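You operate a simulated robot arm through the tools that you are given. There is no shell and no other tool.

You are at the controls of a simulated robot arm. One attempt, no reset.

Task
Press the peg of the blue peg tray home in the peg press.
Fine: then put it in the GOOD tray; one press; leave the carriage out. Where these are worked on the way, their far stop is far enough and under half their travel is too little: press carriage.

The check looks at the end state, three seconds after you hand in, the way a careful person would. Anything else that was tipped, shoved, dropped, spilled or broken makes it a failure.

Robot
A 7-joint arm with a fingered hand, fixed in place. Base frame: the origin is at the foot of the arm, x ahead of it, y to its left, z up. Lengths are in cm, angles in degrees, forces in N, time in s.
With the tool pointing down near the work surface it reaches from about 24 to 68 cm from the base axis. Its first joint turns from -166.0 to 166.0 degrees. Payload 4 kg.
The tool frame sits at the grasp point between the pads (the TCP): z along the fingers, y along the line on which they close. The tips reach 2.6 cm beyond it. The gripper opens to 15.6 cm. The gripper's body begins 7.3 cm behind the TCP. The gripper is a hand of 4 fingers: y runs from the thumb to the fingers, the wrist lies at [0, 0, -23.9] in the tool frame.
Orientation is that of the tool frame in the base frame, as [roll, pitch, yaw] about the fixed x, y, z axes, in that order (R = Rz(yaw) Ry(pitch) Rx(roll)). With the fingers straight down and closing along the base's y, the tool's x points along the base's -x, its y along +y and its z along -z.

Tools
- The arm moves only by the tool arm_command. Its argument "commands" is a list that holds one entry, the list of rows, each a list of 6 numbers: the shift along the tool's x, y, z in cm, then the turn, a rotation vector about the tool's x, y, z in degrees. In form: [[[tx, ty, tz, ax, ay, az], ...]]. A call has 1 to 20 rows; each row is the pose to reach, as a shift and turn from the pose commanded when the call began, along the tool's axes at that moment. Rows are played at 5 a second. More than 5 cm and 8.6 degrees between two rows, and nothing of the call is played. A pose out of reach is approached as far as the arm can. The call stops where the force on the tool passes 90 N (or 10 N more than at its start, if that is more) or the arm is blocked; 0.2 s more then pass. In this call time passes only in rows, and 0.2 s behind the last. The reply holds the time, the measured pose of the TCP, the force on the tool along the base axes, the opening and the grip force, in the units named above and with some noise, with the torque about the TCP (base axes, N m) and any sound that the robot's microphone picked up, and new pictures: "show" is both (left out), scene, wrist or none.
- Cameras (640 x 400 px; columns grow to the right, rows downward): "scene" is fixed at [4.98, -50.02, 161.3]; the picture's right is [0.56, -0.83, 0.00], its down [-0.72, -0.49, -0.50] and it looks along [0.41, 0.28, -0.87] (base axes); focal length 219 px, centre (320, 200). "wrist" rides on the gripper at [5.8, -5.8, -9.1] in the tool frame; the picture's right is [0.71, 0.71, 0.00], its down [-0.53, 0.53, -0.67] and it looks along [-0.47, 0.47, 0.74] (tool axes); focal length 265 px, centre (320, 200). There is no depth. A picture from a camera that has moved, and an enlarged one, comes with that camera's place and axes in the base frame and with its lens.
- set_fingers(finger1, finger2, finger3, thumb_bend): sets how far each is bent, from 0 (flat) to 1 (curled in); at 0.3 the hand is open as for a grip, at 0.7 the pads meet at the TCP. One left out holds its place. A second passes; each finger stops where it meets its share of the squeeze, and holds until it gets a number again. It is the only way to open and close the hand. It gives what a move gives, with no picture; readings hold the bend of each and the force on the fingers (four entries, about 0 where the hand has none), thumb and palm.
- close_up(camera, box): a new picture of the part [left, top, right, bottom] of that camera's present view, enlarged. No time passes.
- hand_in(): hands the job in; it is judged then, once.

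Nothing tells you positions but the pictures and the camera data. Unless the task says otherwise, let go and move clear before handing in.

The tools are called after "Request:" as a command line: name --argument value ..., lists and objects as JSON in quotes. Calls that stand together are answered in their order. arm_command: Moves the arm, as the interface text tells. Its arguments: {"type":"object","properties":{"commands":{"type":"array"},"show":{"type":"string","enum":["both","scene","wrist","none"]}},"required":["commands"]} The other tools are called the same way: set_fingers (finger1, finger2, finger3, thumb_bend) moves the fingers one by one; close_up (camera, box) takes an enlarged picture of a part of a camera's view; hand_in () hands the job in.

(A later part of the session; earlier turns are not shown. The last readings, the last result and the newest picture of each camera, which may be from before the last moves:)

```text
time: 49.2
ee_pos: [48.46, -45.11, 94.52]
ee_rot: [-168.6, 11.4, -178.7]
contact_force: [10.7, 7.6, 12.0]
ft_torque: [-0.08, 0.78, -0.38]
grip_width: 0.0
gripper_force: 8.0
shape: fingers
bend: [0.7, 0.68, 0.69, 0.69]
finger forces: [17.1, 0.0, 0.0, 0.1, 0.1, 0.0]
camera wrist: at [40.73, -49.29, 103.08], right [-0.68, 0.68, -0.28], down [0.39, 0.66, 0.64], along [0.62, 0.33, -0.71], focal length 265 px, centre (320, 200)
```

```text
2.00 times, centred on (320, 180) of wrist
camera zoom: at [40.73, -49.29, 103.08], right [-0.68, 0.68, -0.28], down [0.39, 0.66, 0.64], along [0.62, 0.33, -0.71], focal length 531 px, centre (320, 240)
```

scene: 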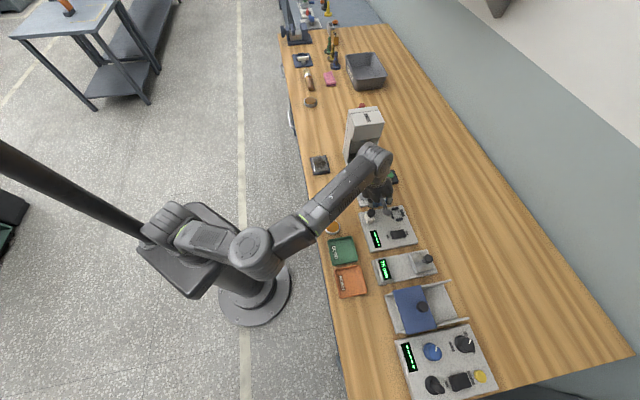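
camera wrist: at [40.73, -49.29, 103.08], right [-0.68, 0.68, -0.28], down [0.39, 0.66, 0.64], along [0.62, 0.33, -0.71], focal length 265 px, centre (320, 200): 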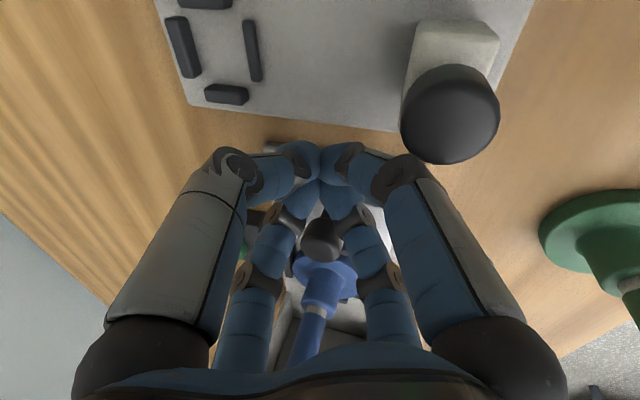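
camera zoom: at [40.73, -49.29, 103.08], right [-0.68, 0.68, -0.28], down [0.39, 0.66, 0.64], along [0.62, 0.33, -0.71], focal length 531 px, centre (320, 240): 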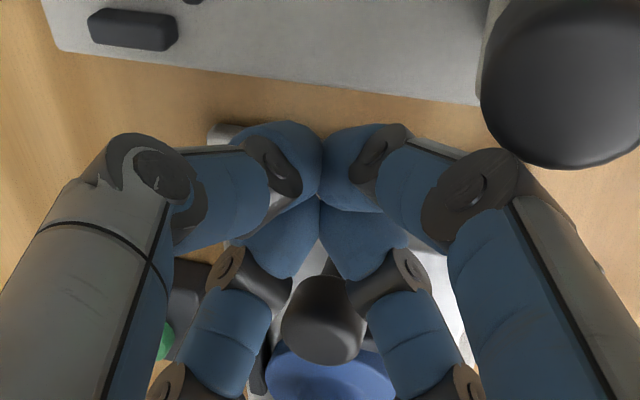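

The lower finger's knuckle is touching the black-capped part of the neighbouring station (17 N). I'll back straight off now.

Request:
arm_command --commands '[[[-0.3, 0.3, -1, 0, 0, 0], [-0.7, 0.7, -2.5, 0, 0, 0], [-0.7, 0.7, -4, 0, 0, 0]]]'

Request:
close_up --camera "wrist" --box '[340, 0, 540, 160]'

Request:
close_up --camera "scene" --box '[350, 190, 430, 250]'

```text
time: 50.0
ee_pos: [48.02, -44.08, 98.16]
ee_rot: [-168.8, 11.2, -178.9]
contact_force: [0.8, 0.0, 0.5]
ft_torque: [-0.01, 0.01, -0.01]
grip_width: 0.01
gripper_force: 0.0
shape: fingers
bend: [0.69, 0.69, 0.69, 0.69]
finger forces: [0.0, 0.1, 0.0, 0.0, 0.0, 0.1]
camera wrist: at [40.41, -48.01, 106.8], right [-0.68, 0.68, -0.27], down [0.4, 0.65, 0.64], along [0.62, 0.33, -0.72], focal length 265 px, centre (320, 200)
```

scene: 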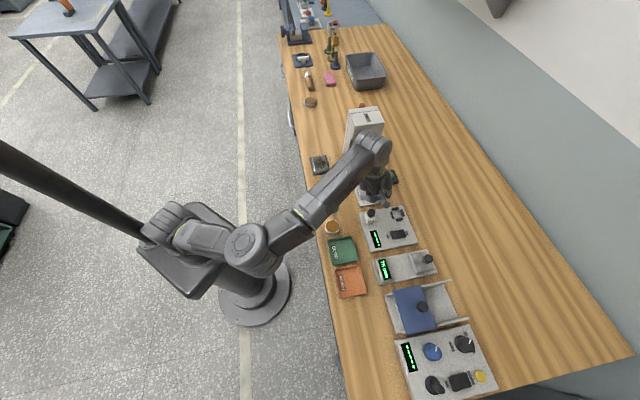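
wrist: 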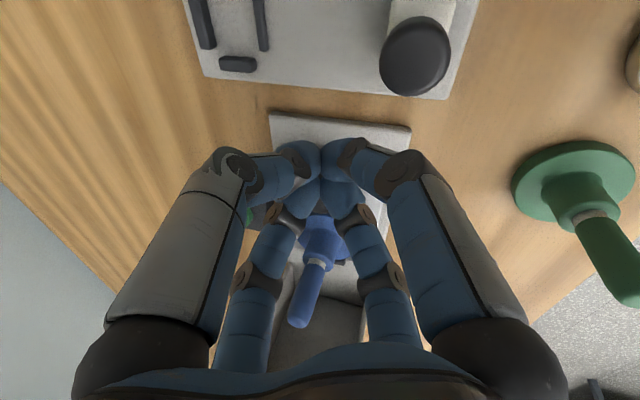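

```text
2.50 times, centred on (440, 80) of wrist
camera zoom: at [40.41, -48.01, 106.8], right [-0.68, 0.68, -0.27], down [0.4, 0.65, 0.64], along [0.62, 0.33, -0.72], focal length 664 px, centre (20, 500)
```

zoom: 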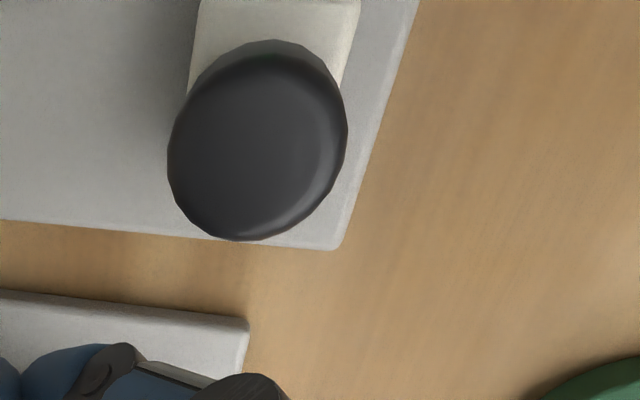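

```text
6.67 times, centred on (390, 220) of scene
camera zoom: at [4.98, -50.02, 161.3], right [0.56, -0.83, 0.0], down [-0.72, -0.49, -0.5], along [0.41, 0.28, -0.87], focal length 1462 px, centre (-147, 67)
```

zoom: 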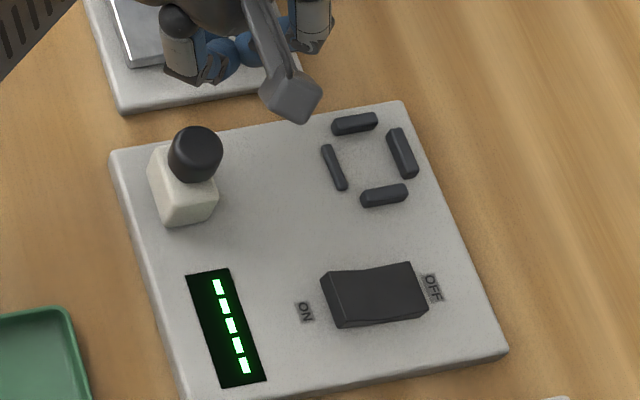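

The neighbouring station looks unmoved. I'll avoid that side: go up, open the fingers a little, and come down around the knob itself to push it as a loose cage.

Request:
arm_command --commands '[[[-0.77, -0.77, -3.85, 0, 0, 0], [-1.54, -1.54, -7.7, 0, 0, 0], [-3.5, -0.4, -7.5, -3.5, -3.5, 0], [-5.54, 0.68, -7.34, -7.07, -7.07, 0], [-5.54, 0.68, -7.34, -7.07, -7.07, 0]]]' --show "none"

Request:
set_fingers --finger1 0.59 --finger2 0.59 --finger3 0.59 --thumb_bend 0.59

Request:
close_up --camera "wrist" --box '[0, 0, 640, 400]'

Request:
close_up --camera "scene" --box '[330, 140, 420, 215]'

```text
time: 51.2
ee_pos: [52.02, -41.86, 106.33]
ee_rot: [-175.6, 18.2, -178.0]
contact_force: [0.7, -0.1, 0.4]
ft_torque: [-0.03, 0.0, 0.01]
grip_width: 0.0
gripper_force: 0.0
shape: fingers
bend: [0.69, 0.69, 0.69, 0.69]
finger forces: [0.1, 0.0, 0.0, 0.0, 0.0, 0.0]
```

```text
time: 52.2
ee_pos: [52.12, -41.97, 106.2]
ee_rot: [-175.5, 18.1, -177.8]
contact_force: [-0.1, 0.7, 0.0]
ft_torque: [0.03, 0.04, 0.01]
grip_width: 2.5
gripper_force: 0.1
shape: fingers
bend: [0.59, 0.59, 0.59, 0.59]
finger forces: [0.0, 0.0, 0.0, 0.0, 0.1, 0.0]
```

```text
1.00 times, centred on (320, 200) of wrist (not enlarged: the box is as wide or as high as the picture)
camera zoom: at [43.77, -47.15, 113.36], right [-0.68, 0.68, -0.27], down [0.28, 0.59, 0.76], along [0.68, 0.44, -0.59], focal length 265 px, centre (320, 200)
```

zoom: 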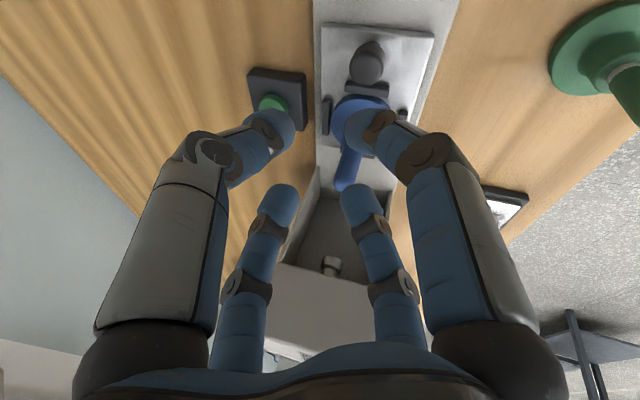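

```text
5.33 times, centred on (375, 178) of scene
camera zoom: at [4.98, -50.02, 161.3], right [0.56, -0.83, 0.0], down [-0.72, -0.49, -0.5], along [0.41, 0.28, -0.87], focal length 1170 px, centre (27, 320)
```

zoom: 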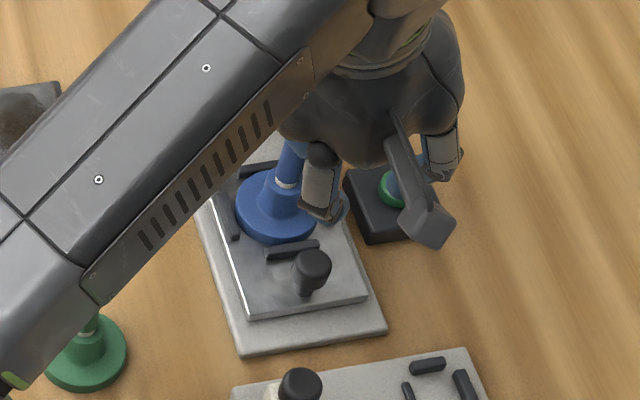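

Request:
arm_command --commands '[[[0.97, 0.24, 2.9, 0, 0, 0], [1.94, 0.49, 5.8, 0, 0, 0], [2.91, 0.73, 8.71, 0, 0, 0], [2.91, 0.73, 8.71, 0, 0, 0]]]'

Request:
close_up --camera "scene" --box '[345, 160, 405, 205]'

Request:
close_up --camera "wrist" --box '[200, 50, 440, 250]'

```text
time: 53.2
ee_pos: [52.08, -41.71, 96.96]
ee_rot: [-175.5, 18.1, -177.8]
contact_force: [0.5, 0.4, -0.1]
ft_torque: [-0.01, 0.02, 0.03]
grip_width: 2.57
gripper_force: 0.4
shape: fingers
bend: [0.59, 0.59, 0.59, 0.59]
finger forces: [0.4, 0.0, 0.0, 0.0, 0.0, 0.1]
camera wrist: at [43.7, -47.12, 104.12], right [-0.68, 0.68, -0.27], down [0.28, 0.59, 0.76], along [0.68, 0.44, -0.59], focal length 265 px, centre (320, 200)
```

scene: 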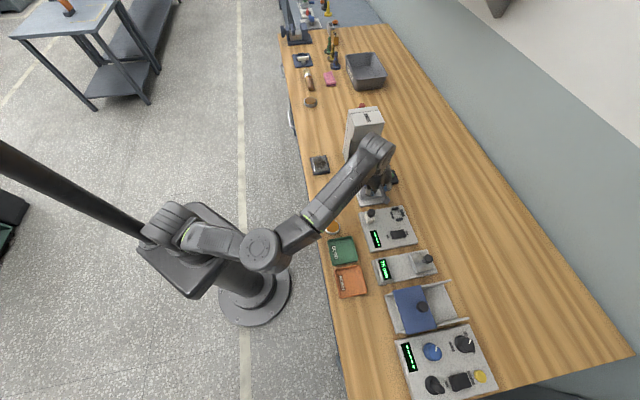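
wrist: 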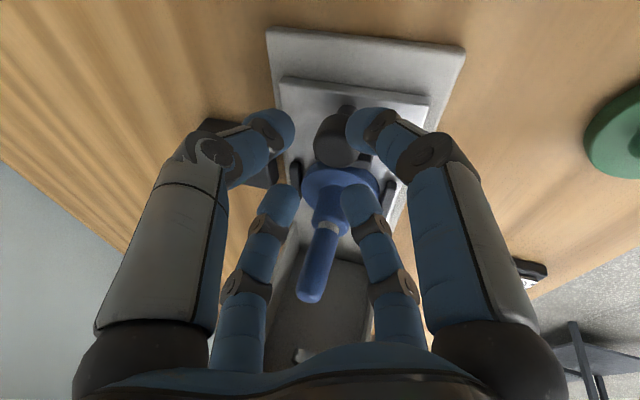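

```text
8.89 times, centred on (375, 182) of scene
camera zoom: at [4.98, -50.02, 161.3], right [0.56, -0.83, 0.0], down [-0.72, -0.49, -0.5], along [0.41, 0.28, -0.87], focal length 1949 px, centre (-169, 356)
```

zoom: 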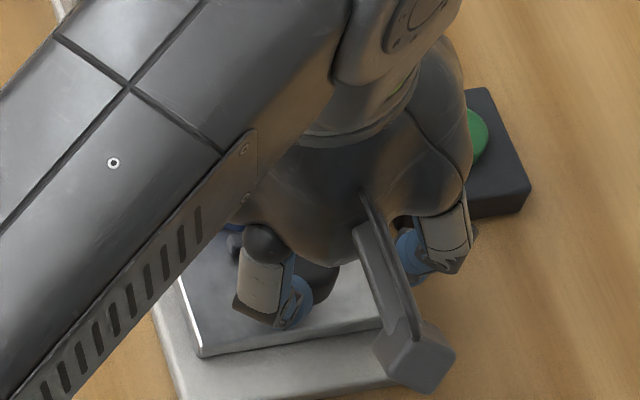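

```text
2.00 times, centred on (320, 150) of wrist
camera zoom: at [43.7, -47.12, 104.12], right [-0.68, 0.68, -0.27], down [0.28, 0.59, 0.76], along [0.68, 0.44, -0.59], focal length 531 px, centre (320, 300)
```

zoom: 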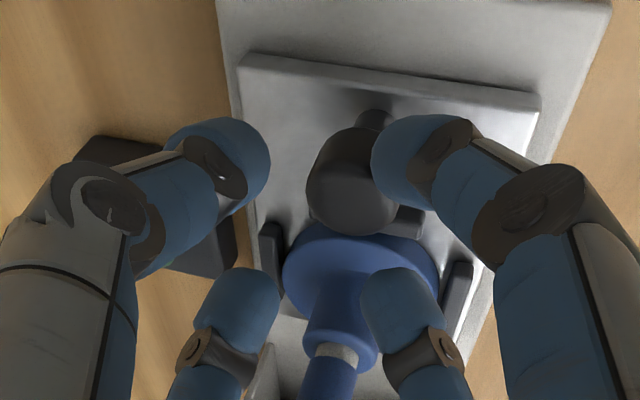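

Finger 1 is just brushing the knob because the tilted axis runs off-centre. I'll lift a little, shift and come down along the tool axis.

Request:
arm_command --commands '[[[0, 0, -1.2, 0, 0, 0], [1.22, 0.3, -1.2, 0, 0, 0], [1.22, 0.3, 0.3, 0, 0, 0], [1.22, 0.3, 1.5, 0, 0, 0], [1.22, 0.3, 2.38, 0, 0, 0]]]'

Request:
close_up --camera "wrist" --box '[200, 50, 440, 250]'

```text
time: 54.4
ee_pos: [51.65, -41.86, 94.31]
ee_rot: [-175.5, 18.1, -178.0]
contact_force: [-0.7, 0.2, 1.4]
ft_torque: [0.01, -0.01, 0.02]
grip_width: 2.56
gripper_force: 0.8
shape: fingers
bend: [0.59, 0.59, 0.59, 0.59]
finger forces: [0.0, 1.3, 0.0, 0.0, 0.0, 0.0]
camera wrist: at [43.26, -47.0, 101.55], right [-0.68, 0.68, -0.27], down [0.28, 0.59, 0.76], along [0.68, 0.44, -0.59], focal length 265 px, centre (320, 200)
```

scene: 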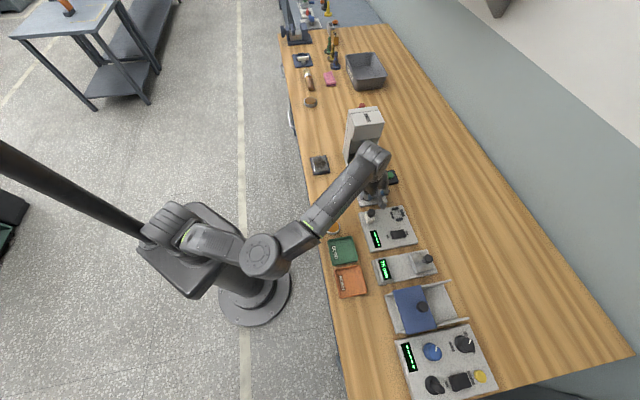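
wrist: 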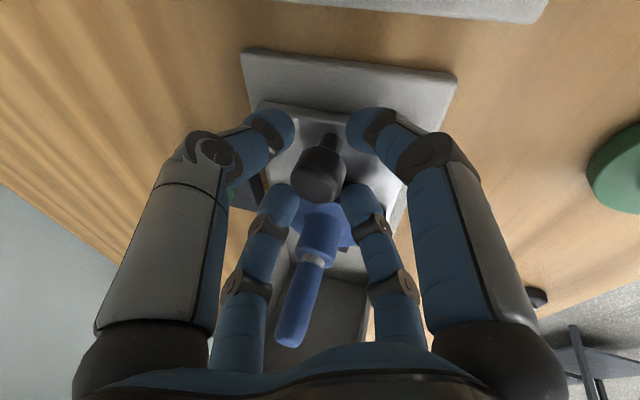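

```text
2.00 times, centred on (320, 150) of wrist
camera zoom: at [43.26, -47.0, 101.55], right [-0.68, 0.68, -0.27], down [0.28, 0.59, 0.76], along [0.68, 0.44, -0.59], focal length 531 px, centre (320, 300)
```

zoom: 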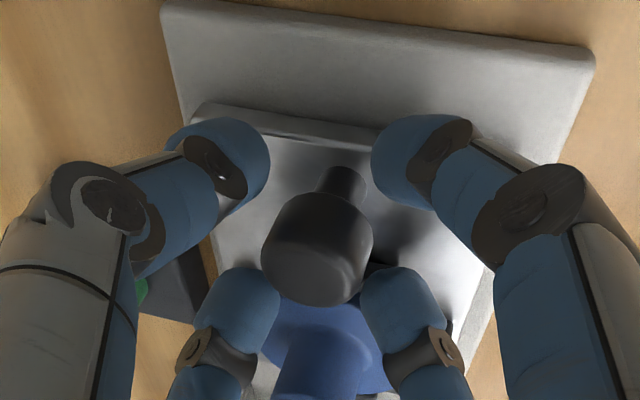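

The knob is inside the cage. I'll close gently so it is captive.

Request:
set_fingers --finger1 0.63 --finger2 0.61 --finger3 0.61 --thumb_bend 0.63

Request:
close_up --camera "wrist" --box '[200, 50, 440, 250]'

```text
time: 55.4
ee_pos: [51.68, -41.75, 94.51]
ee_rot: [-175.5, 18.0, -177.9]
contact_force: [-0.9, -0.1, -0.8]
ft_torque: [-0.01, -0.02, 0.01]
grip_width: 1.62
gripper_force: 0.1
shape: fingers
bend: [0.62, 0.61, 0.61, 0.63]
finger forces: [0.7, 0.0, 0.0, 0.1, 0.1, 0.0]
```

```text
2.00 times, centred on (320, 150) of wrist
camera zoom: at [43.25, -47.01, 101.54], right [-0.68, 0.68, -0.27], down [0.28, 0.59, 0.76], along [0.68, 0.44, -0.59], focal length 531 px, centre (320, 300)
```

zoom: 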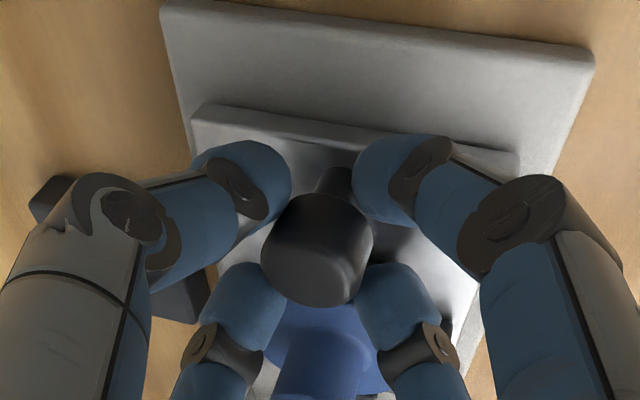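

Now I'll push the carriage along +u, first 5 cm.

Request:
arm_command --commands '[[[-0.35, 0.35, 0.09, 0, 0, 0], [-0.87, 0.87, 0.22, 0, 0, 0], [-1.39, 1.39, 0.35, 0, 0, 0], [-1.91, 1.91, 0.48, 0, 0, 0], [-2.44, 2.44, 0.61, 0, 0, 0], [-2.96, 2.96, 0.74, 0, 0, 0], [-3.48, 3.48, 0.87, 0, 0, 0]]]'

Request:
close_up --camera "wrist" --box '[200, 50, 440, 250]'

Request:
close_up --camera "scene" --box '[335, 100, 415, 210]'

```text
time: 57.0
ee_pos: [55.23, -38.24, 94.29]
ee_rot: [-175.5, 18.2, -177.9]
contact_force: [-0.4, -0.6, -0.8]
ft_torque: [0.0, 0.01, -0.05]
grip_width: 1.68
gripper_force: 0.5
shape: fingers
bend: [0.62, 0.61, 0.61, 0.63]
finger forces: [0.7, 0.1, 0.0, 0.0, 0.2, 0.0]
camera wrist: at [46.81, -43.5, 101.49], right [-0.68, 0.68, -0.27], down [0.28, 0.59, 0.76], along [0.68, 0.44, -0.59], focal length 265 px, centre (320, 200)
```

scene: 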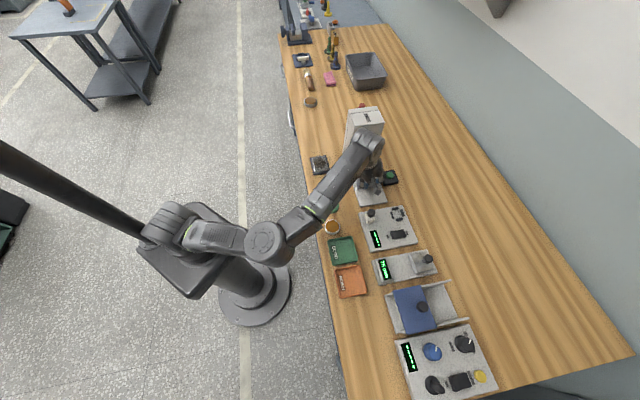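
wrist: 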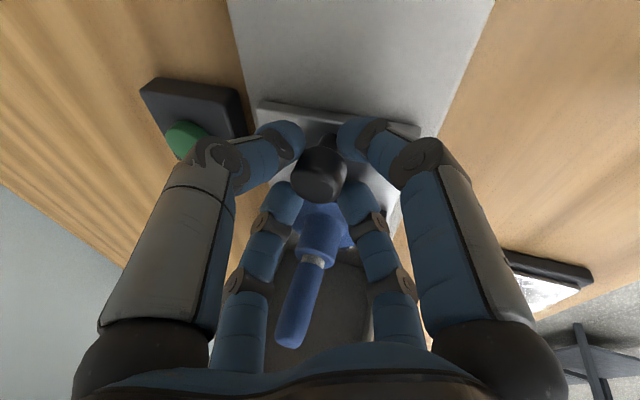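

```text
2.00 times, centred on (320, 150) of wrist
camera zoom: at [46.81, -43.5, 101.49], right [-0.68, 0.68, -0.27], down [0.28, 0.59, 0.76], along [0.68, 0.44, -0.59], focal length 531 px, centre (320, 300)
```

zoom: 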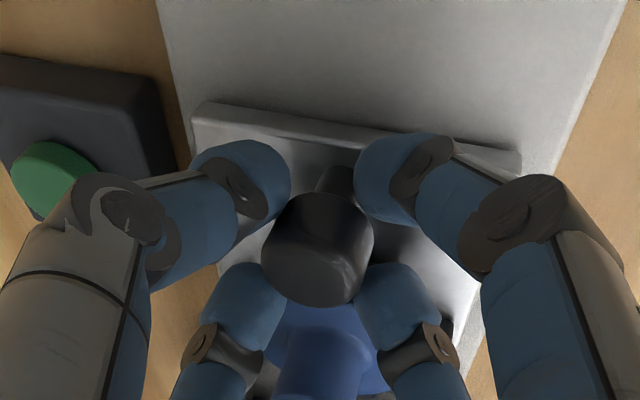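

```text
3.64 times, centred on (375, 155) of scene
camera zoom: at [4.98, -50.02, 161.3], right [0.56, -0.83, 0.0], down [-0.72, -0.49, -0.5], along [0.41, 0.28, -0.87], focal length 797 px, centre (120, 364)
```

zoom: 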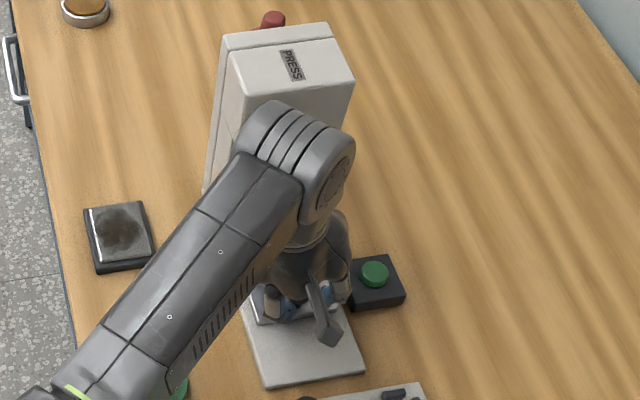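

The carriage follows easily. I'll keep pushing while tilting the hand so it stays clear of the press head.

Request:
arm_command --commands '[[[-0.65, 0.63, 0.14, -1.77, -1.77, 0], [-1.31, 1.26, 0.28, -3.54, -3.54, 0], [-1.96, 1.9, 0.42, -5.3, -5.3, 0], [-2.61, 2.53, 0.55, -7.07, -7.07, 0], [-3.27, 3.16, 0.69, -8.84, -8.84, 0], [-3.92, 3.79, 0.83, -10.6, -10.6, 0]]]'

Request:
close_up --camera "wrist" --box '[200, 50, 440, 250]'

Request:
close_up --camera "scene" --box '[335, 100, 415, 210]'

```text
time: 58.4
ee_pos: [59.14, -34.33, 94.46]
ee_rot: [173.9, 28.7, -178.2]
contact_force: [-1.4, -1.3, -0.1]
ft_torque: [0.0, 0.06, -0.01]
grip_width: 1.61
gripper_force: 0.6
shape: fingers
bend: [0.62, 0.61, 0.61, 0.63]
finger forces: [1.4, 0.1, 0.0, 0.1, 0.4, 0.0]
camera wrist: at [50.09, -41.32, 98.94], right [-0.68, 0.68, -0.27], down [0.1, 0.45, 0.89], along [0.73, 0.57, -0.38], focal length 265 px, centre (320, 200)
```

scene: 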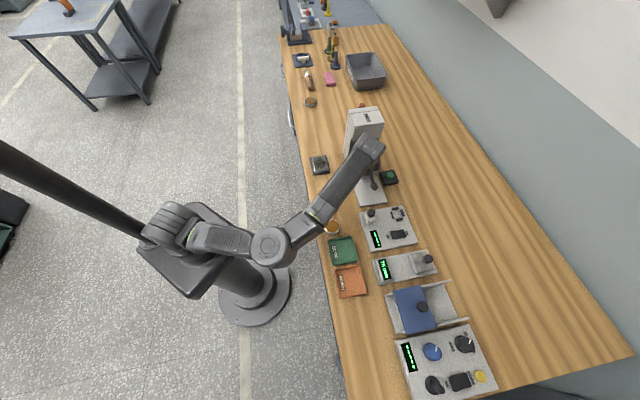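
wrist: 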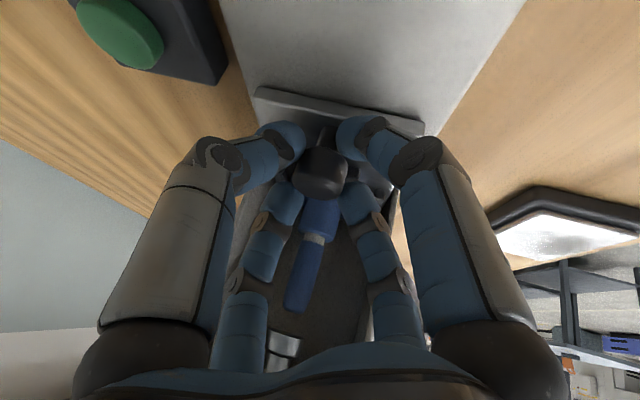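

```text
2.00 times, centred on (320, 150) of wrist
camera zoom: at [50.09, -41.32, 98.94], right [-0.68, 0.68, -0.27], down [0.1, 0.45, 0.89], along [0.73, 0.57, -0.38], focal length 531 px, centre (320, 300)
```

zoom: 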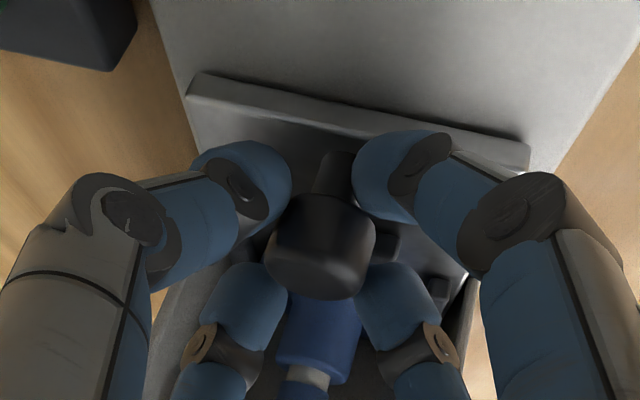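

```text
3.64 times, centred on (375, 155) of scene
camera zoom: at [4.98, -50.02, 161.3], right [0.56, -0.83, 0.0], down [-0.72, -0.49, -0.5], along [0.41, 0.28, -0.87], focal length 797 px, centre (120, 364)
```

zoom: 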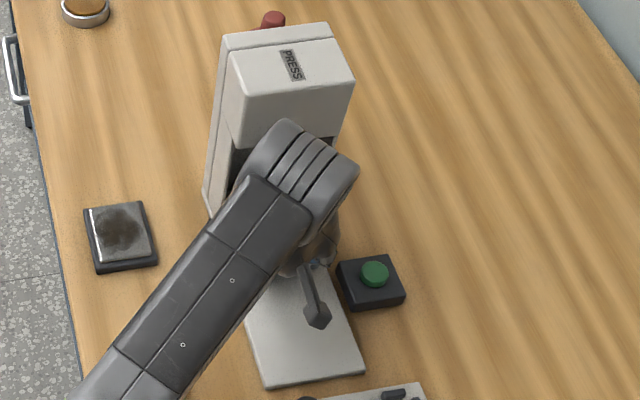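

Request:
arm_command --commands '[[[-0.32, 0.32, 0.21, 0, 0, 0], [-0.64, 0.64, 0.42, 0, 0, 0], [-0.96, 0.96, 0.63, 0, 0, 0], [-1.28, 1.28, 0.85, 0, 0, 0]]]' --show "none"

Request:
close_up --camera "wrist" --box '[200, 50, 440, 250]'

```text
time: 59.4
ee_pos: [60.51, -32.84, 94.52]
ee_rot: [173.9, 28.8, -178.1]
contact_force: [-1.5, -1.0, -1.7]
ft_torque: [-0.02, 0.01, 0.0]
grip_width: 2.01
gripper_force: 1.9
shape: fingers
bend: [0.61, 0.61, 0.61, 0.62]
finger forces: [1.6, 0.0, 0.0, 0.1, 1.6, 0.0]
```

```text
2.00 times, centred on (320, 150) of wrist
camera zoom: at [51.49, -39.85, 99.01], right [-0.68, 0.68, -0.27], down [0.1, 0.45, 0.89], along [0.73, 0.57, -0.38], focal length 531 px, centre (320, 300)
```

zoom: 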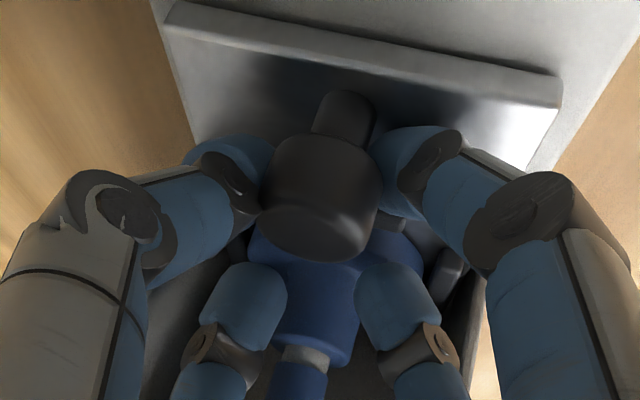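

The knob has slipped back between the fingers, so the carriage may be at its stop. I'll retreat along the tool axis and look.

Request:
arm_command --commands '[[[0, 0, -1, 0, 0, 0], [0, 0, -2.5, 0, 0, 0], [0, 0, -4.5, 0, 0, 0], [0, 0, -7, 0, 0, 0], [0, 0, -9, 0, 0, 0], [0, 0, -9, 0, 0, 0]]]'

Request:
close_up --camera "scene" --box '[335, 100, 415, 210]'

Request:
close_up --camera "wrist" --box '[230, 60, 430, 260]'

```text
time: 60.8
ee_pos: [56.1, -33.89, 102.27]
ee_rot: [173.9, 28.8, -178.1]
contact_force: [-0.8, -0.4, -0.8]
ft_torque: [0.03, -0.02, -0.05]
grip_width: 1.54
gripper_force: 0.2
shape: fingers
bend: [0.63, 0.61, 0.61, 0.63]
finger forces: [0.0, 0.1, 0.0, 0.0, 0.0, 0.0]
camera wrist: at [47.17, -41.0, 106.82], right [-0.68, 0.68, -0.27], down [0.1, 0.45, 0.89], along [0.73, 0.57, -0.38], focal length 265 px, centre (320, 200)
```

scene: 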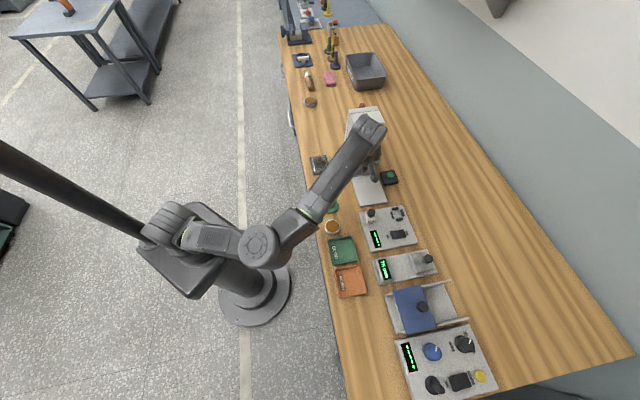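
wrist: 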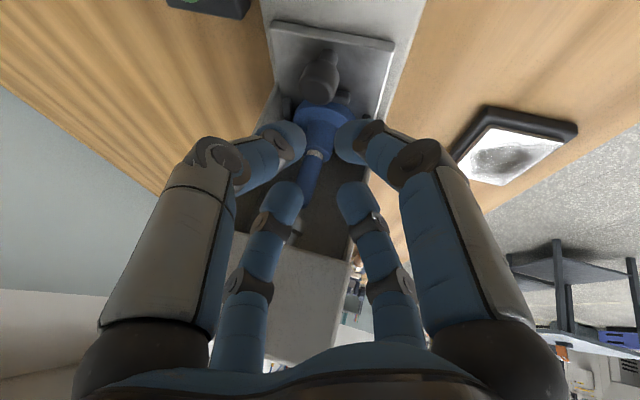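

```text
3.64 times, centred on (375, 155) of scene
camera zoom: at [4.98, -50.02, 161.3], right [0.56, -0.83, 0.0], down [-0.72, -0.49, -0.5], along [0.41, 0.28, -0.87], focal length 797 px, centre (120, 364)
```

zoom: 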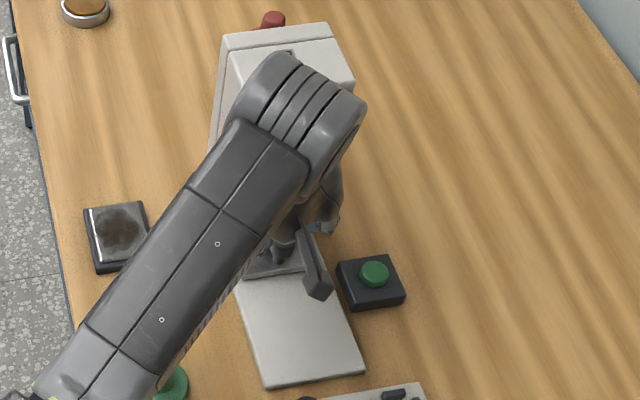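

```text
2.00 times, centred on (330, 160) of wrist
camera zoom: at [47.17, -41.0, 106.82], right [-0.68, 0.68, -0.27], down [0.1, 0.45, 0.89], along [0.73, 0.57, -0.38], focal length 531 px, centre (300, 280)
```

zoom: 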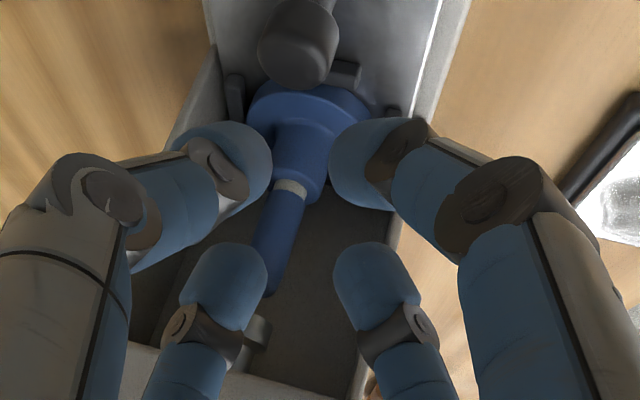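

From the views I judge the knob at u ≈ 18.7 and the peg at u ≈ 25, about under the ram. I'll close the hand to a fist and press the knob from behind to confirm the carriage is at its far stop.

Request:
set_fingers --finger1 0.7 --finger2 0.7 --finger3 0.7 --thumb_bend 0.7

Request:
arm_command --commands '[[[1.9, -1.83, 0, 0, 0, 0], [3.79, -3.66, 1.5, 0, 0, 0], [3.79, -3.66, 4, 0, 0, 0], [3.79, -3.66, 5.8, 0, 0, 0], [3.79, -3.66, 6.8, 0, 0, 0]]]'

Request:
close_up --camera "wrist" --box '[230, 60, 430, 260]'

Request:
close_up --camera "scene" --box '[335, 100, 415, 210]'

```text
time: 61.8
ee_pos: [56.18, -33.98, 102.26]
ee_rot: [173.9, 28.7, -178.1]
contact_force: [-0.4, -0.2, 1.0]
ft_torque: [0.05, 0.0, 0.0]
grip_width: 0.02
gripper_force: 0.0
shape: fingers
bend: [0.69, 0.69, 0.69, 0.7]
finger forces: [0.0, 0.0, 0.1, 0.1, 0.0, 0.1]
```

```text
time: 63.0
ee_pos: [56.42, -36.89, 94.16]
ee_rot: [173.8, 28.6, -178.1]
contact_force: [0.6, -1.2, 1.3]
ft_torque: [-0.01, 0.0, 0.0]
grip_width: 0.0
gripper_force: 0.0
shape: fingers
bend: [0.69, 0.69, 0.69, 0.7]
finger forces: [0.0, 0.0, 0.0, 0.0, 0.1, 0.0]
camera wrist: at [47.42, -43.87, 98.76], right [-0.68, 0.68, -0.27], down [0.1, 0.45, 0.88], along [0.73, 0.57, -0.38], focal length 265 px, centre (320, 200)
```

scene: 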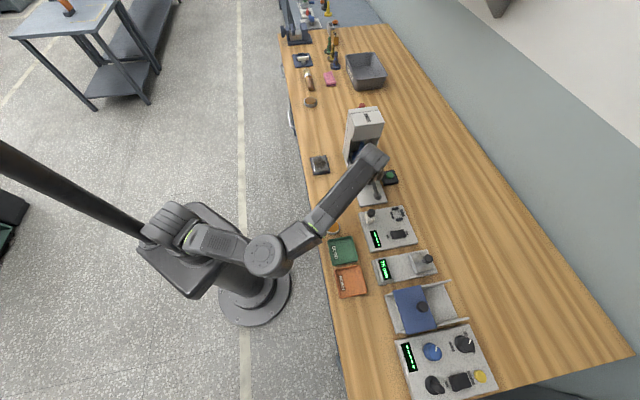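
wrist: 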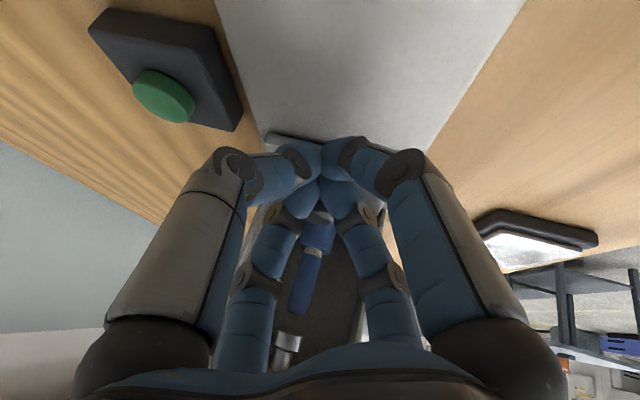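

```text
2.00 times, centred on (330, 160) of wrist
camera zoom: at [47.42, -43.87, 98.76], right [-0.68, 0.68, -0.27], down [0.1, 0.45, 0.88], along [0.73, 0.57, -0.38], focal length 531 px, centre (300, 280)
```

zoom: 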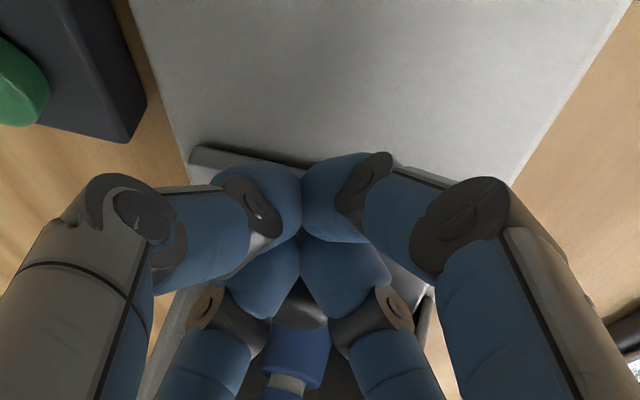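

```text
3.64 times, centred on (375, 155) of scene
camera zoom: at [4.98, -50.02, 161.3], right [0.56, -0.83, 0.0], down [-0.72, -0.49, -0.5], along [0.41, 0.28, -0.87], focal length 797 px, centre (120, 364)
```

zoom: 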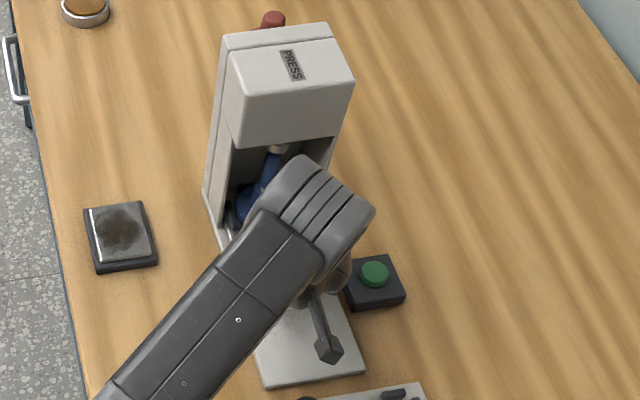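

Request:
arm_command --commands '[[[-0.26, 0.26, 0.17, 0, 0, 0], [-0.51, 0.51, 0.34, 0, 0, 0], [-0.77, 0.77, 0.51, 0, 0, 0], [-0.96, 0.96, 0.63, 0, 0, 0]]]' --show "none"

```text
time: 64.0
ee_pos: [57.43, -36.03, 94.27]
ee_rot: [173.9, 28.6, -178.3]
contact_force: [-9.6, -8.1, 3.3]
ft_torque: [0.0, 0.07, -0.09]
grip_width: 0.01
gripper_force: 9.7
shape: fingers
bend: [0.68, 0.7, 0.7, 0.69]
finger forces: [0.1, 6.5, 13.4, 0.0, 0.1, 0.1]
```

Request:
arm_command --commands '[[[-0.13, 0.13, 0.085, 0, 0, 0], [-0.26, 0.26, 0.17, 0, 0, 0]]]' --show "none"

Request:
close_up --camera "scene" --box '[345, 105, 395, 165]'

```text
time: 64.6
ee_pos: [57.69, -35.77, 94.25]
ee_rot: [173.9, 28.6, -178.4]
contact_force: [-17.8, -13.4, 4.0]
ft_torque: [-0.08, 0.17, -0.05]
grip_width: 0.0
gripper_force: 17.0
shape: fingers
bend: [0.68, 0.71, 0.7, 0.68]
finger forces: [0.0, 12.3, 21.8, 0.0, 0.1, 0.0]
```

```text
6.67 times, centred on (370, 135) of scene
camera zoom: at [4.98, -50.02, 161.3], right [0.56, -0.83, 0.0], down [-0.72, -0.49, -0.5], along [0.41, 0.28, -0.87], focal length 1462 px, centre (-13, 633)
```

zoom: 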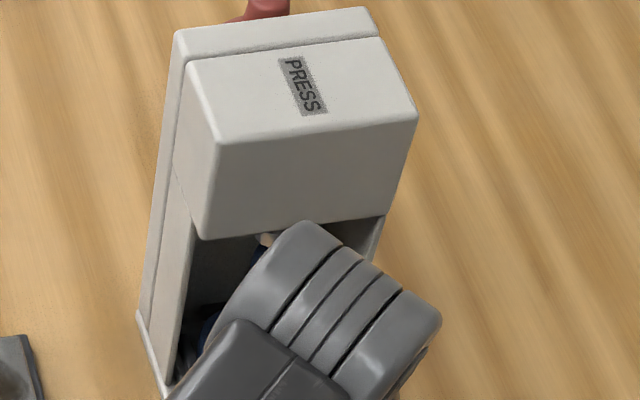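

22 N without movement: the carriage is against its far stop. I'll back off, rise, and level the hand before going to the green button.

Request:
arm_command --commands '[[[0.77, -0.77, -0.51, 0, 0, 0], [1.28, -1.28, -0.85, 0, 0, 0], [0.27, -0.8, -3, 0, 0, 0], [-0.74, -0.9, -5.5, 0, 0, 0], [-1.75, -1.0, -8, 0, 0, 0], [-2.76, -1.1, -10.08, 0, 0, 0]]]' --show "none"

Request:
arm_command --commands '[[[0, 0, 0, 4.4, 4.4, 0], [0, 0, 0, 8.8, 8.8, 0], [0, 0, 0, 13.2, 13.2, 0], [0, 0, 0, 17.7, 17.7, 0], [0, 0, 0, 17.7, 17.7, 0]]]'

Request:
close_up --camera "scene" --box '[335, 100, 415, 210]'

```text
time: 66.0
ee_pos: [55.59, -37.87, 104.21]
ee_rot: [173.8, 28.7, -178.2]
contact_force: [-0.1, -0.3, -0.6]
ft_torque: [0.0, 0.0, -0.01]
grip_width: 0.01
gripper_force: 0.0
shape: fingers
bend: [0.69, 0.69, 0.69, 0.69]
finger forces: [0.0, 0.0, 0.1, 0.0, 0.1, 0.0]
```

```text
time: 67.2
ee_pos: [55.49, -37.84, 104.27]
ee_rot: [-168.6, 11.2, -179.0]
contact_force: [-0.4, -0.9, -0.3]
ft_torque: [0.0, -0.02, 0.0]
grip_width: 0.02
gripper_force: 0.1
shape: fingers
bend: [0.69, 0.69, 0.69, 0.69]
finger forces: [0.0, 0.1, 0.0, 0.0, 0.0, 0.0]
camera wrist: at [47.9, -41.78, 112.93], right [-0.68, 0.68, -0.27], down [0.4, 0.66, 0.64], along [0.62, 0.33, -0.72], focal length 265 px, centre (320, 200)
```

scene: 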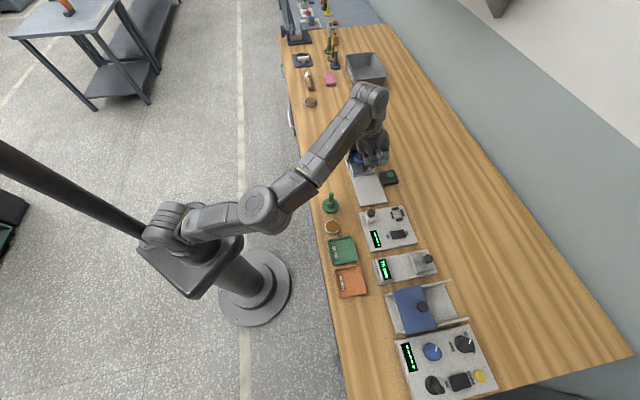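
wrist: 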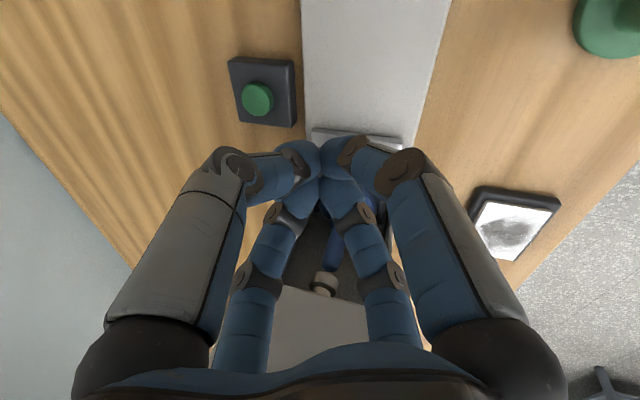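

```text
3.64 times, centred on (375, 155) of scene
camera zoom: at [4.98, -50.02, 161.3], right [0.56, -0.83, 0.0], down [-0.72, -0.49, -0.5], along [0.41, 0.28, -0.87], focal length 797 px, centre (120, 364)
```

zoom: 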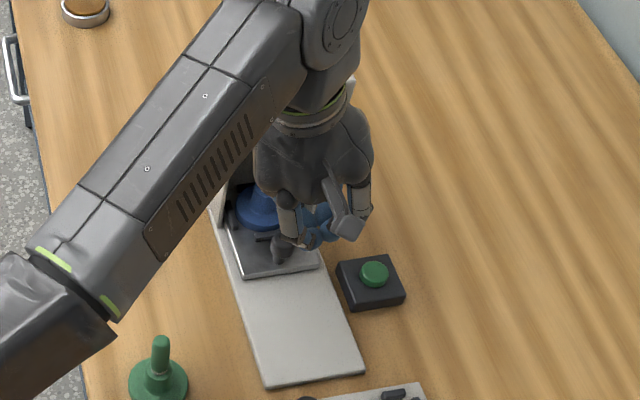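

The peg sits under the ram. Now I'll tilt further outward and move the closed fingertips above the green button.

Request:
arm_command --commands '[[[-1.05, -0.77, 0, 2, -2, 0], [-2.1, -1.55, 1, 4, -4, 0], [-3.15, -2.3, 2.5, 6, -6, 0], [-4.2, -3.1, 4.5, 8, -8, 0], [-5.27, -3.86, 6.2, 9.9, -9.9, 0], [-5.27, -3.86, 7.45, 9.9, -9.9, 0], [-5.27, -3.86, 7.45, 9.9, -9.9, 0]]]'

Request:
close_up --camera "scene" --box '[350, 130, 430, 210]'

Request:
close_up --camera "wrist" --box '[220, 80, 420, 240]'

```text
time: 68.8
ee_pos: [62.08, -42.9, 98.7]
ee_rot: [-157.9, 20.6, -176.0]
contact_force: [-0.5, -0.5, 0.3]
ft_torque: [0.0, 0.03, 0.02]
grip_width: 0.0
gripper_force: 0.0
shape: fingers
bend: [0.69, 0.69, 0.69, 0.69]
finger forces: [0.1, 0.1, 0.1, 0.0, 0.0, 0.0]
camera wrist: at [52.91, -45.48, 106.65], right [-0.61, 0.61, -0.5], down [0.29, 0.76, 0.58], along [0.73, 0.21, -0.65], focal length 265 px, centre (320, 200)
```

scene: 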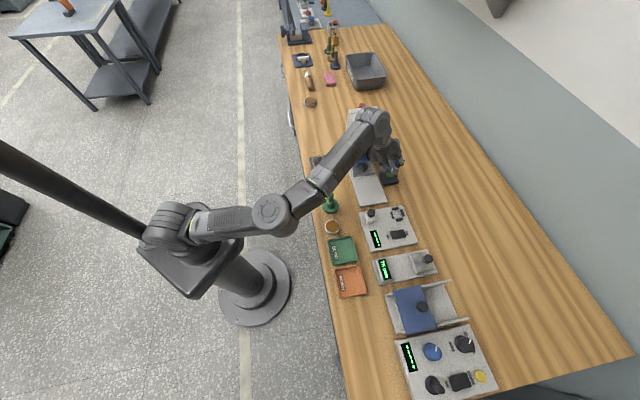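
wrist: 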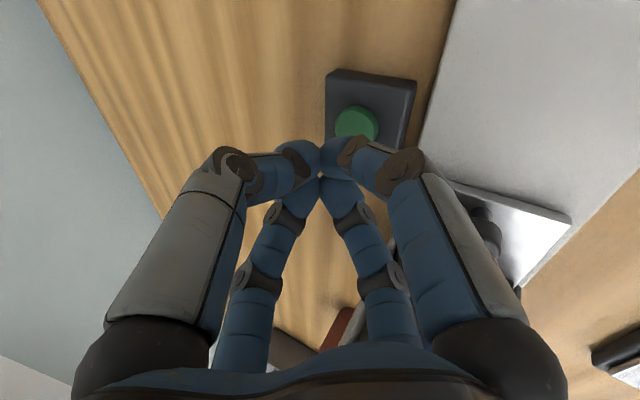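

```text
5.00 times, centred on (390, 170) of scene
camera zoom: at [4.98, -50.02, 161.3], right [0.56, -0.83, 0.0], down [-0.72, -0.49, -0.5], along [0.41, 0.28, -0.87], focal length 1096 px, centre (-30, 350)
```

zoom: 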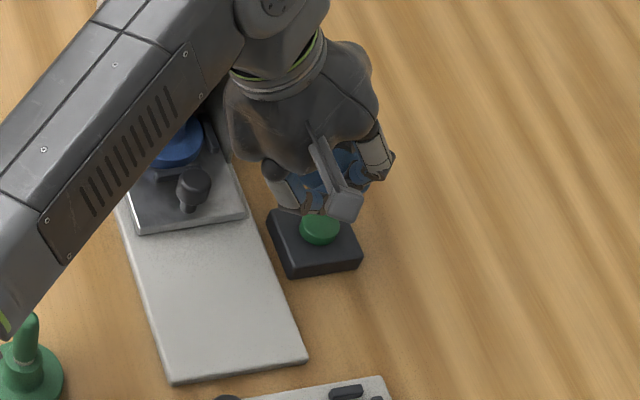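

```text
2.50 times, centred on (320, 160) of wrist
camera zoom: at [52.91, -45.48, 106.65], right [-0.61, 0.61, -0.5], down [0.29, 0.76, 0.58], along [0.73, 0.21, -0.65], focal length 664 px, centre (320, 300)
```

zoom: 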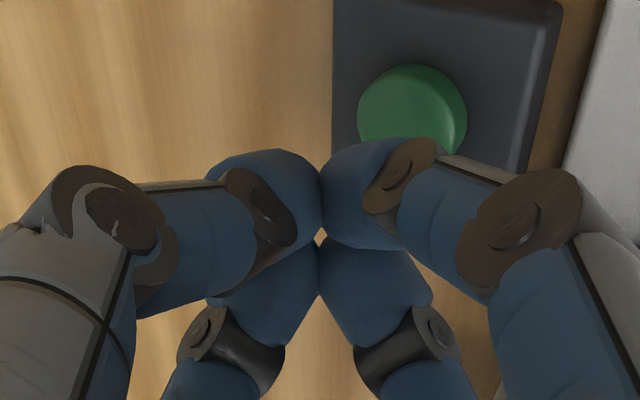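

Fingertips are above the green button. I'll come down close to it.

Request:
arm_command --commands '[[[0.6, 0.2, 1.15, 0, 0, 0], [1.0, 0.7, 2.2, 0, 0, 0], [1.5, 1.2, 3.3, 0, 0, 0], [1.63, 1.35, 3.64, 0, 0, 0], [1.63, 1.35, 3.64, 0, 0, 0]]]' --show "none"

Request:
close_up --camera "scene" --box '[360, 150, 420, 200]'

Request:
close_up --camera "wrist" --box '[220, 80, 420, 240]'

```text
time: 70.0
ee_pos: [61.93, -42.99, 94.68]
ee_rot: [-157.9, 20.5, -176.0]
contact_force: [-0.4, -0.2, -0.4]
ft_torque: [0.02, 0.04, -0.04]
grip_width: 0.01
gripper_force: 0.0
shape: fingers
bend: [0.69, 0.69, 0.69, 0.69]
finger forces: [0.1, 0.0, 0.1, 0.0, 0.0, 0.0]
```

```text
8.00 times, centred on (390, 175) of scene
camera zoom: at [4.98, -50.02, 161.3], right [0.56, -0.83, 0.0], down [-0.72, -0.49, -0.5], along [0.41, 0.28, -0.87], focal length 1754 px, centre (-240, 400)
```

zoom: 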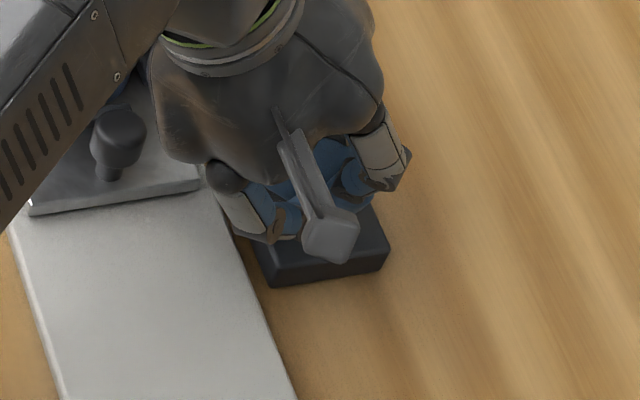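

```text
2.50 times, centred on (320, 160) of wrist
camera zoom: at [52.86, -45.63, 102.41], right [-0.61, 0.61, -0.5], down [0.29, 0.76, 0.58], along [0.73, 0.21, -0.65], focal length 664 px, centre (320, 300)
```

zoom: 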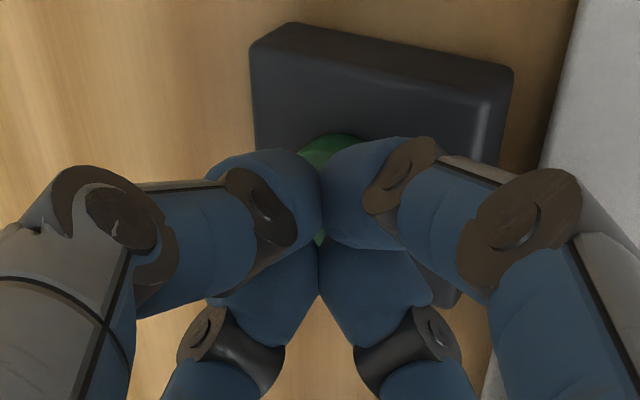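

Centred over the button. I'll press down in small steps.

Request:
arm_command --commands '[[[0.07, 0.07, 0.17, 0, 0, 0], [0.14, 0.14, 0.35, 0, 0, 0], [0.21, 0.21, 0.52, 0, 0, 0], [0.28, 0.28, 0.69, 0, 0, 0]]]' --show "none"

```text
time: 71.0
ee_pos: [61.95, -43.05, 94.05]
ee_rot: [-158.0, 20.6, -176.0]
contact_force: [-1.5, 0.6, 2.6]
ft_torque: [0.01, 0.0, 0.04]
grip_width: 0.0
gripper_force: 2.6
shape: fingers
bend: [0.69, 0.7, 0.69, 0.69]
finger forces: [0.0, 4.3, 0.0, 0.1, 0.0, 0.0]
heard: click
```

A click: the button has been pressed once. I'll lift off and watch for the press.

Request:
arm_command --commands '[[[-0.35, -0.35, -0.87, 0, 0, 0], [-1.06, -1.06, -2.6, 0, 0, 0], [-2.1, -2.1, -5.2, 0, 0, 0], [-3.2, -3.2, -7.8, 0, 0, 0], [-3.2, -3.2, -7.8, 0, 0, 0]]]'

Request:
close_up --camera "scene" --box '[335, 100, 415, 210]'

Request:
close_up --camera "wrist" --box '[320, 150, 640, 400]'

```text
time: 72.2
ee_pos: [61.98, -43.08, 102.86]
ee_rot: [-157.8, 20.6, -176.1]
contact_force: [0.5, -0.4, -0.7]
ft_torque: [0.0, -0.01, 0.01]
grip_width: 0.0
gripper_force: 0.0
shape: fingers
bend: [0.69, 0.69, 0.69, 0.69]
finger forces: [0.0, 0.0, 0.0, 0.1, 0.0, 0.0]
camera wrist: at [52.84, -45.64, 110.64], right [-0.61, 0.61, -0.5], down [0.29, 0.76, 0.58], along [0.73, 0.21, -0.65], focal length 265 px, centre (320, 200)
```

scene: 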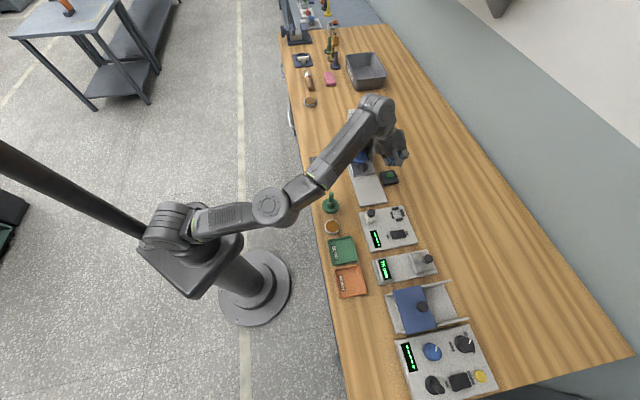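
wrist: 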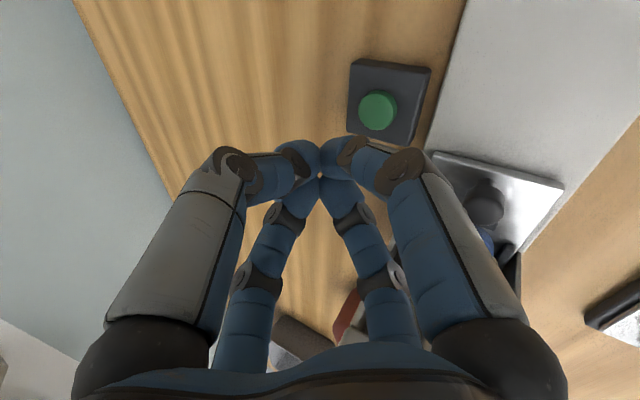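

```text
3.64 times, centred on (375, 155) of scene
camera zoom: at [4.98, -50.02, 161.3], right [0.56, -0.83, 0.0], down [-0.72, -0.49, -0.5], along [0.41, 0.28, -0.87], focal length 797 px, centre (120, 364)
```

zoom: 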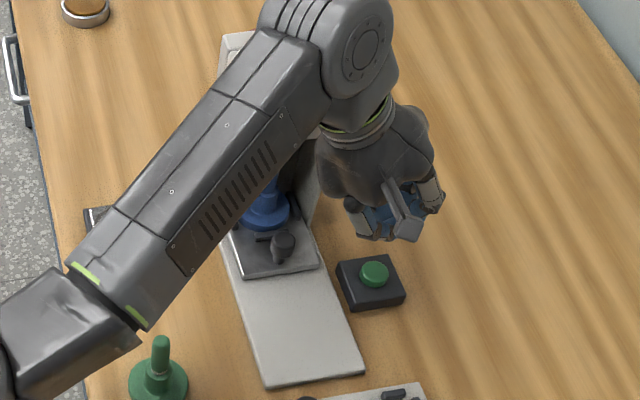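

```text
1.60 times, centred on (480, 275) of wrist
camera zoom: at [52.84, -45.64, 110.64], right [-0.61, 0.61, -0.5], down [0.29, 0.76, 0.58], along [0.73, 0.21, -0.65], focal length 425 px, centre (64, 80)
```

zoom: 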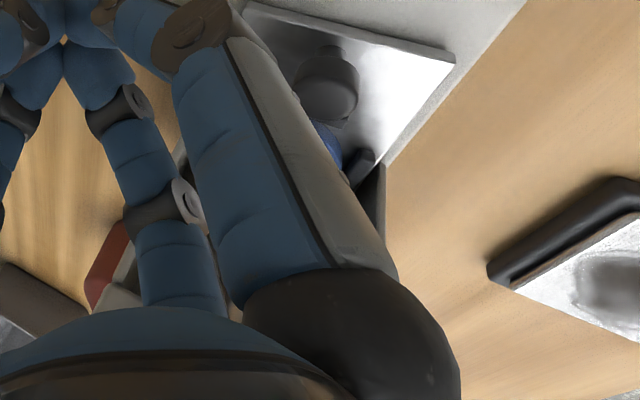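

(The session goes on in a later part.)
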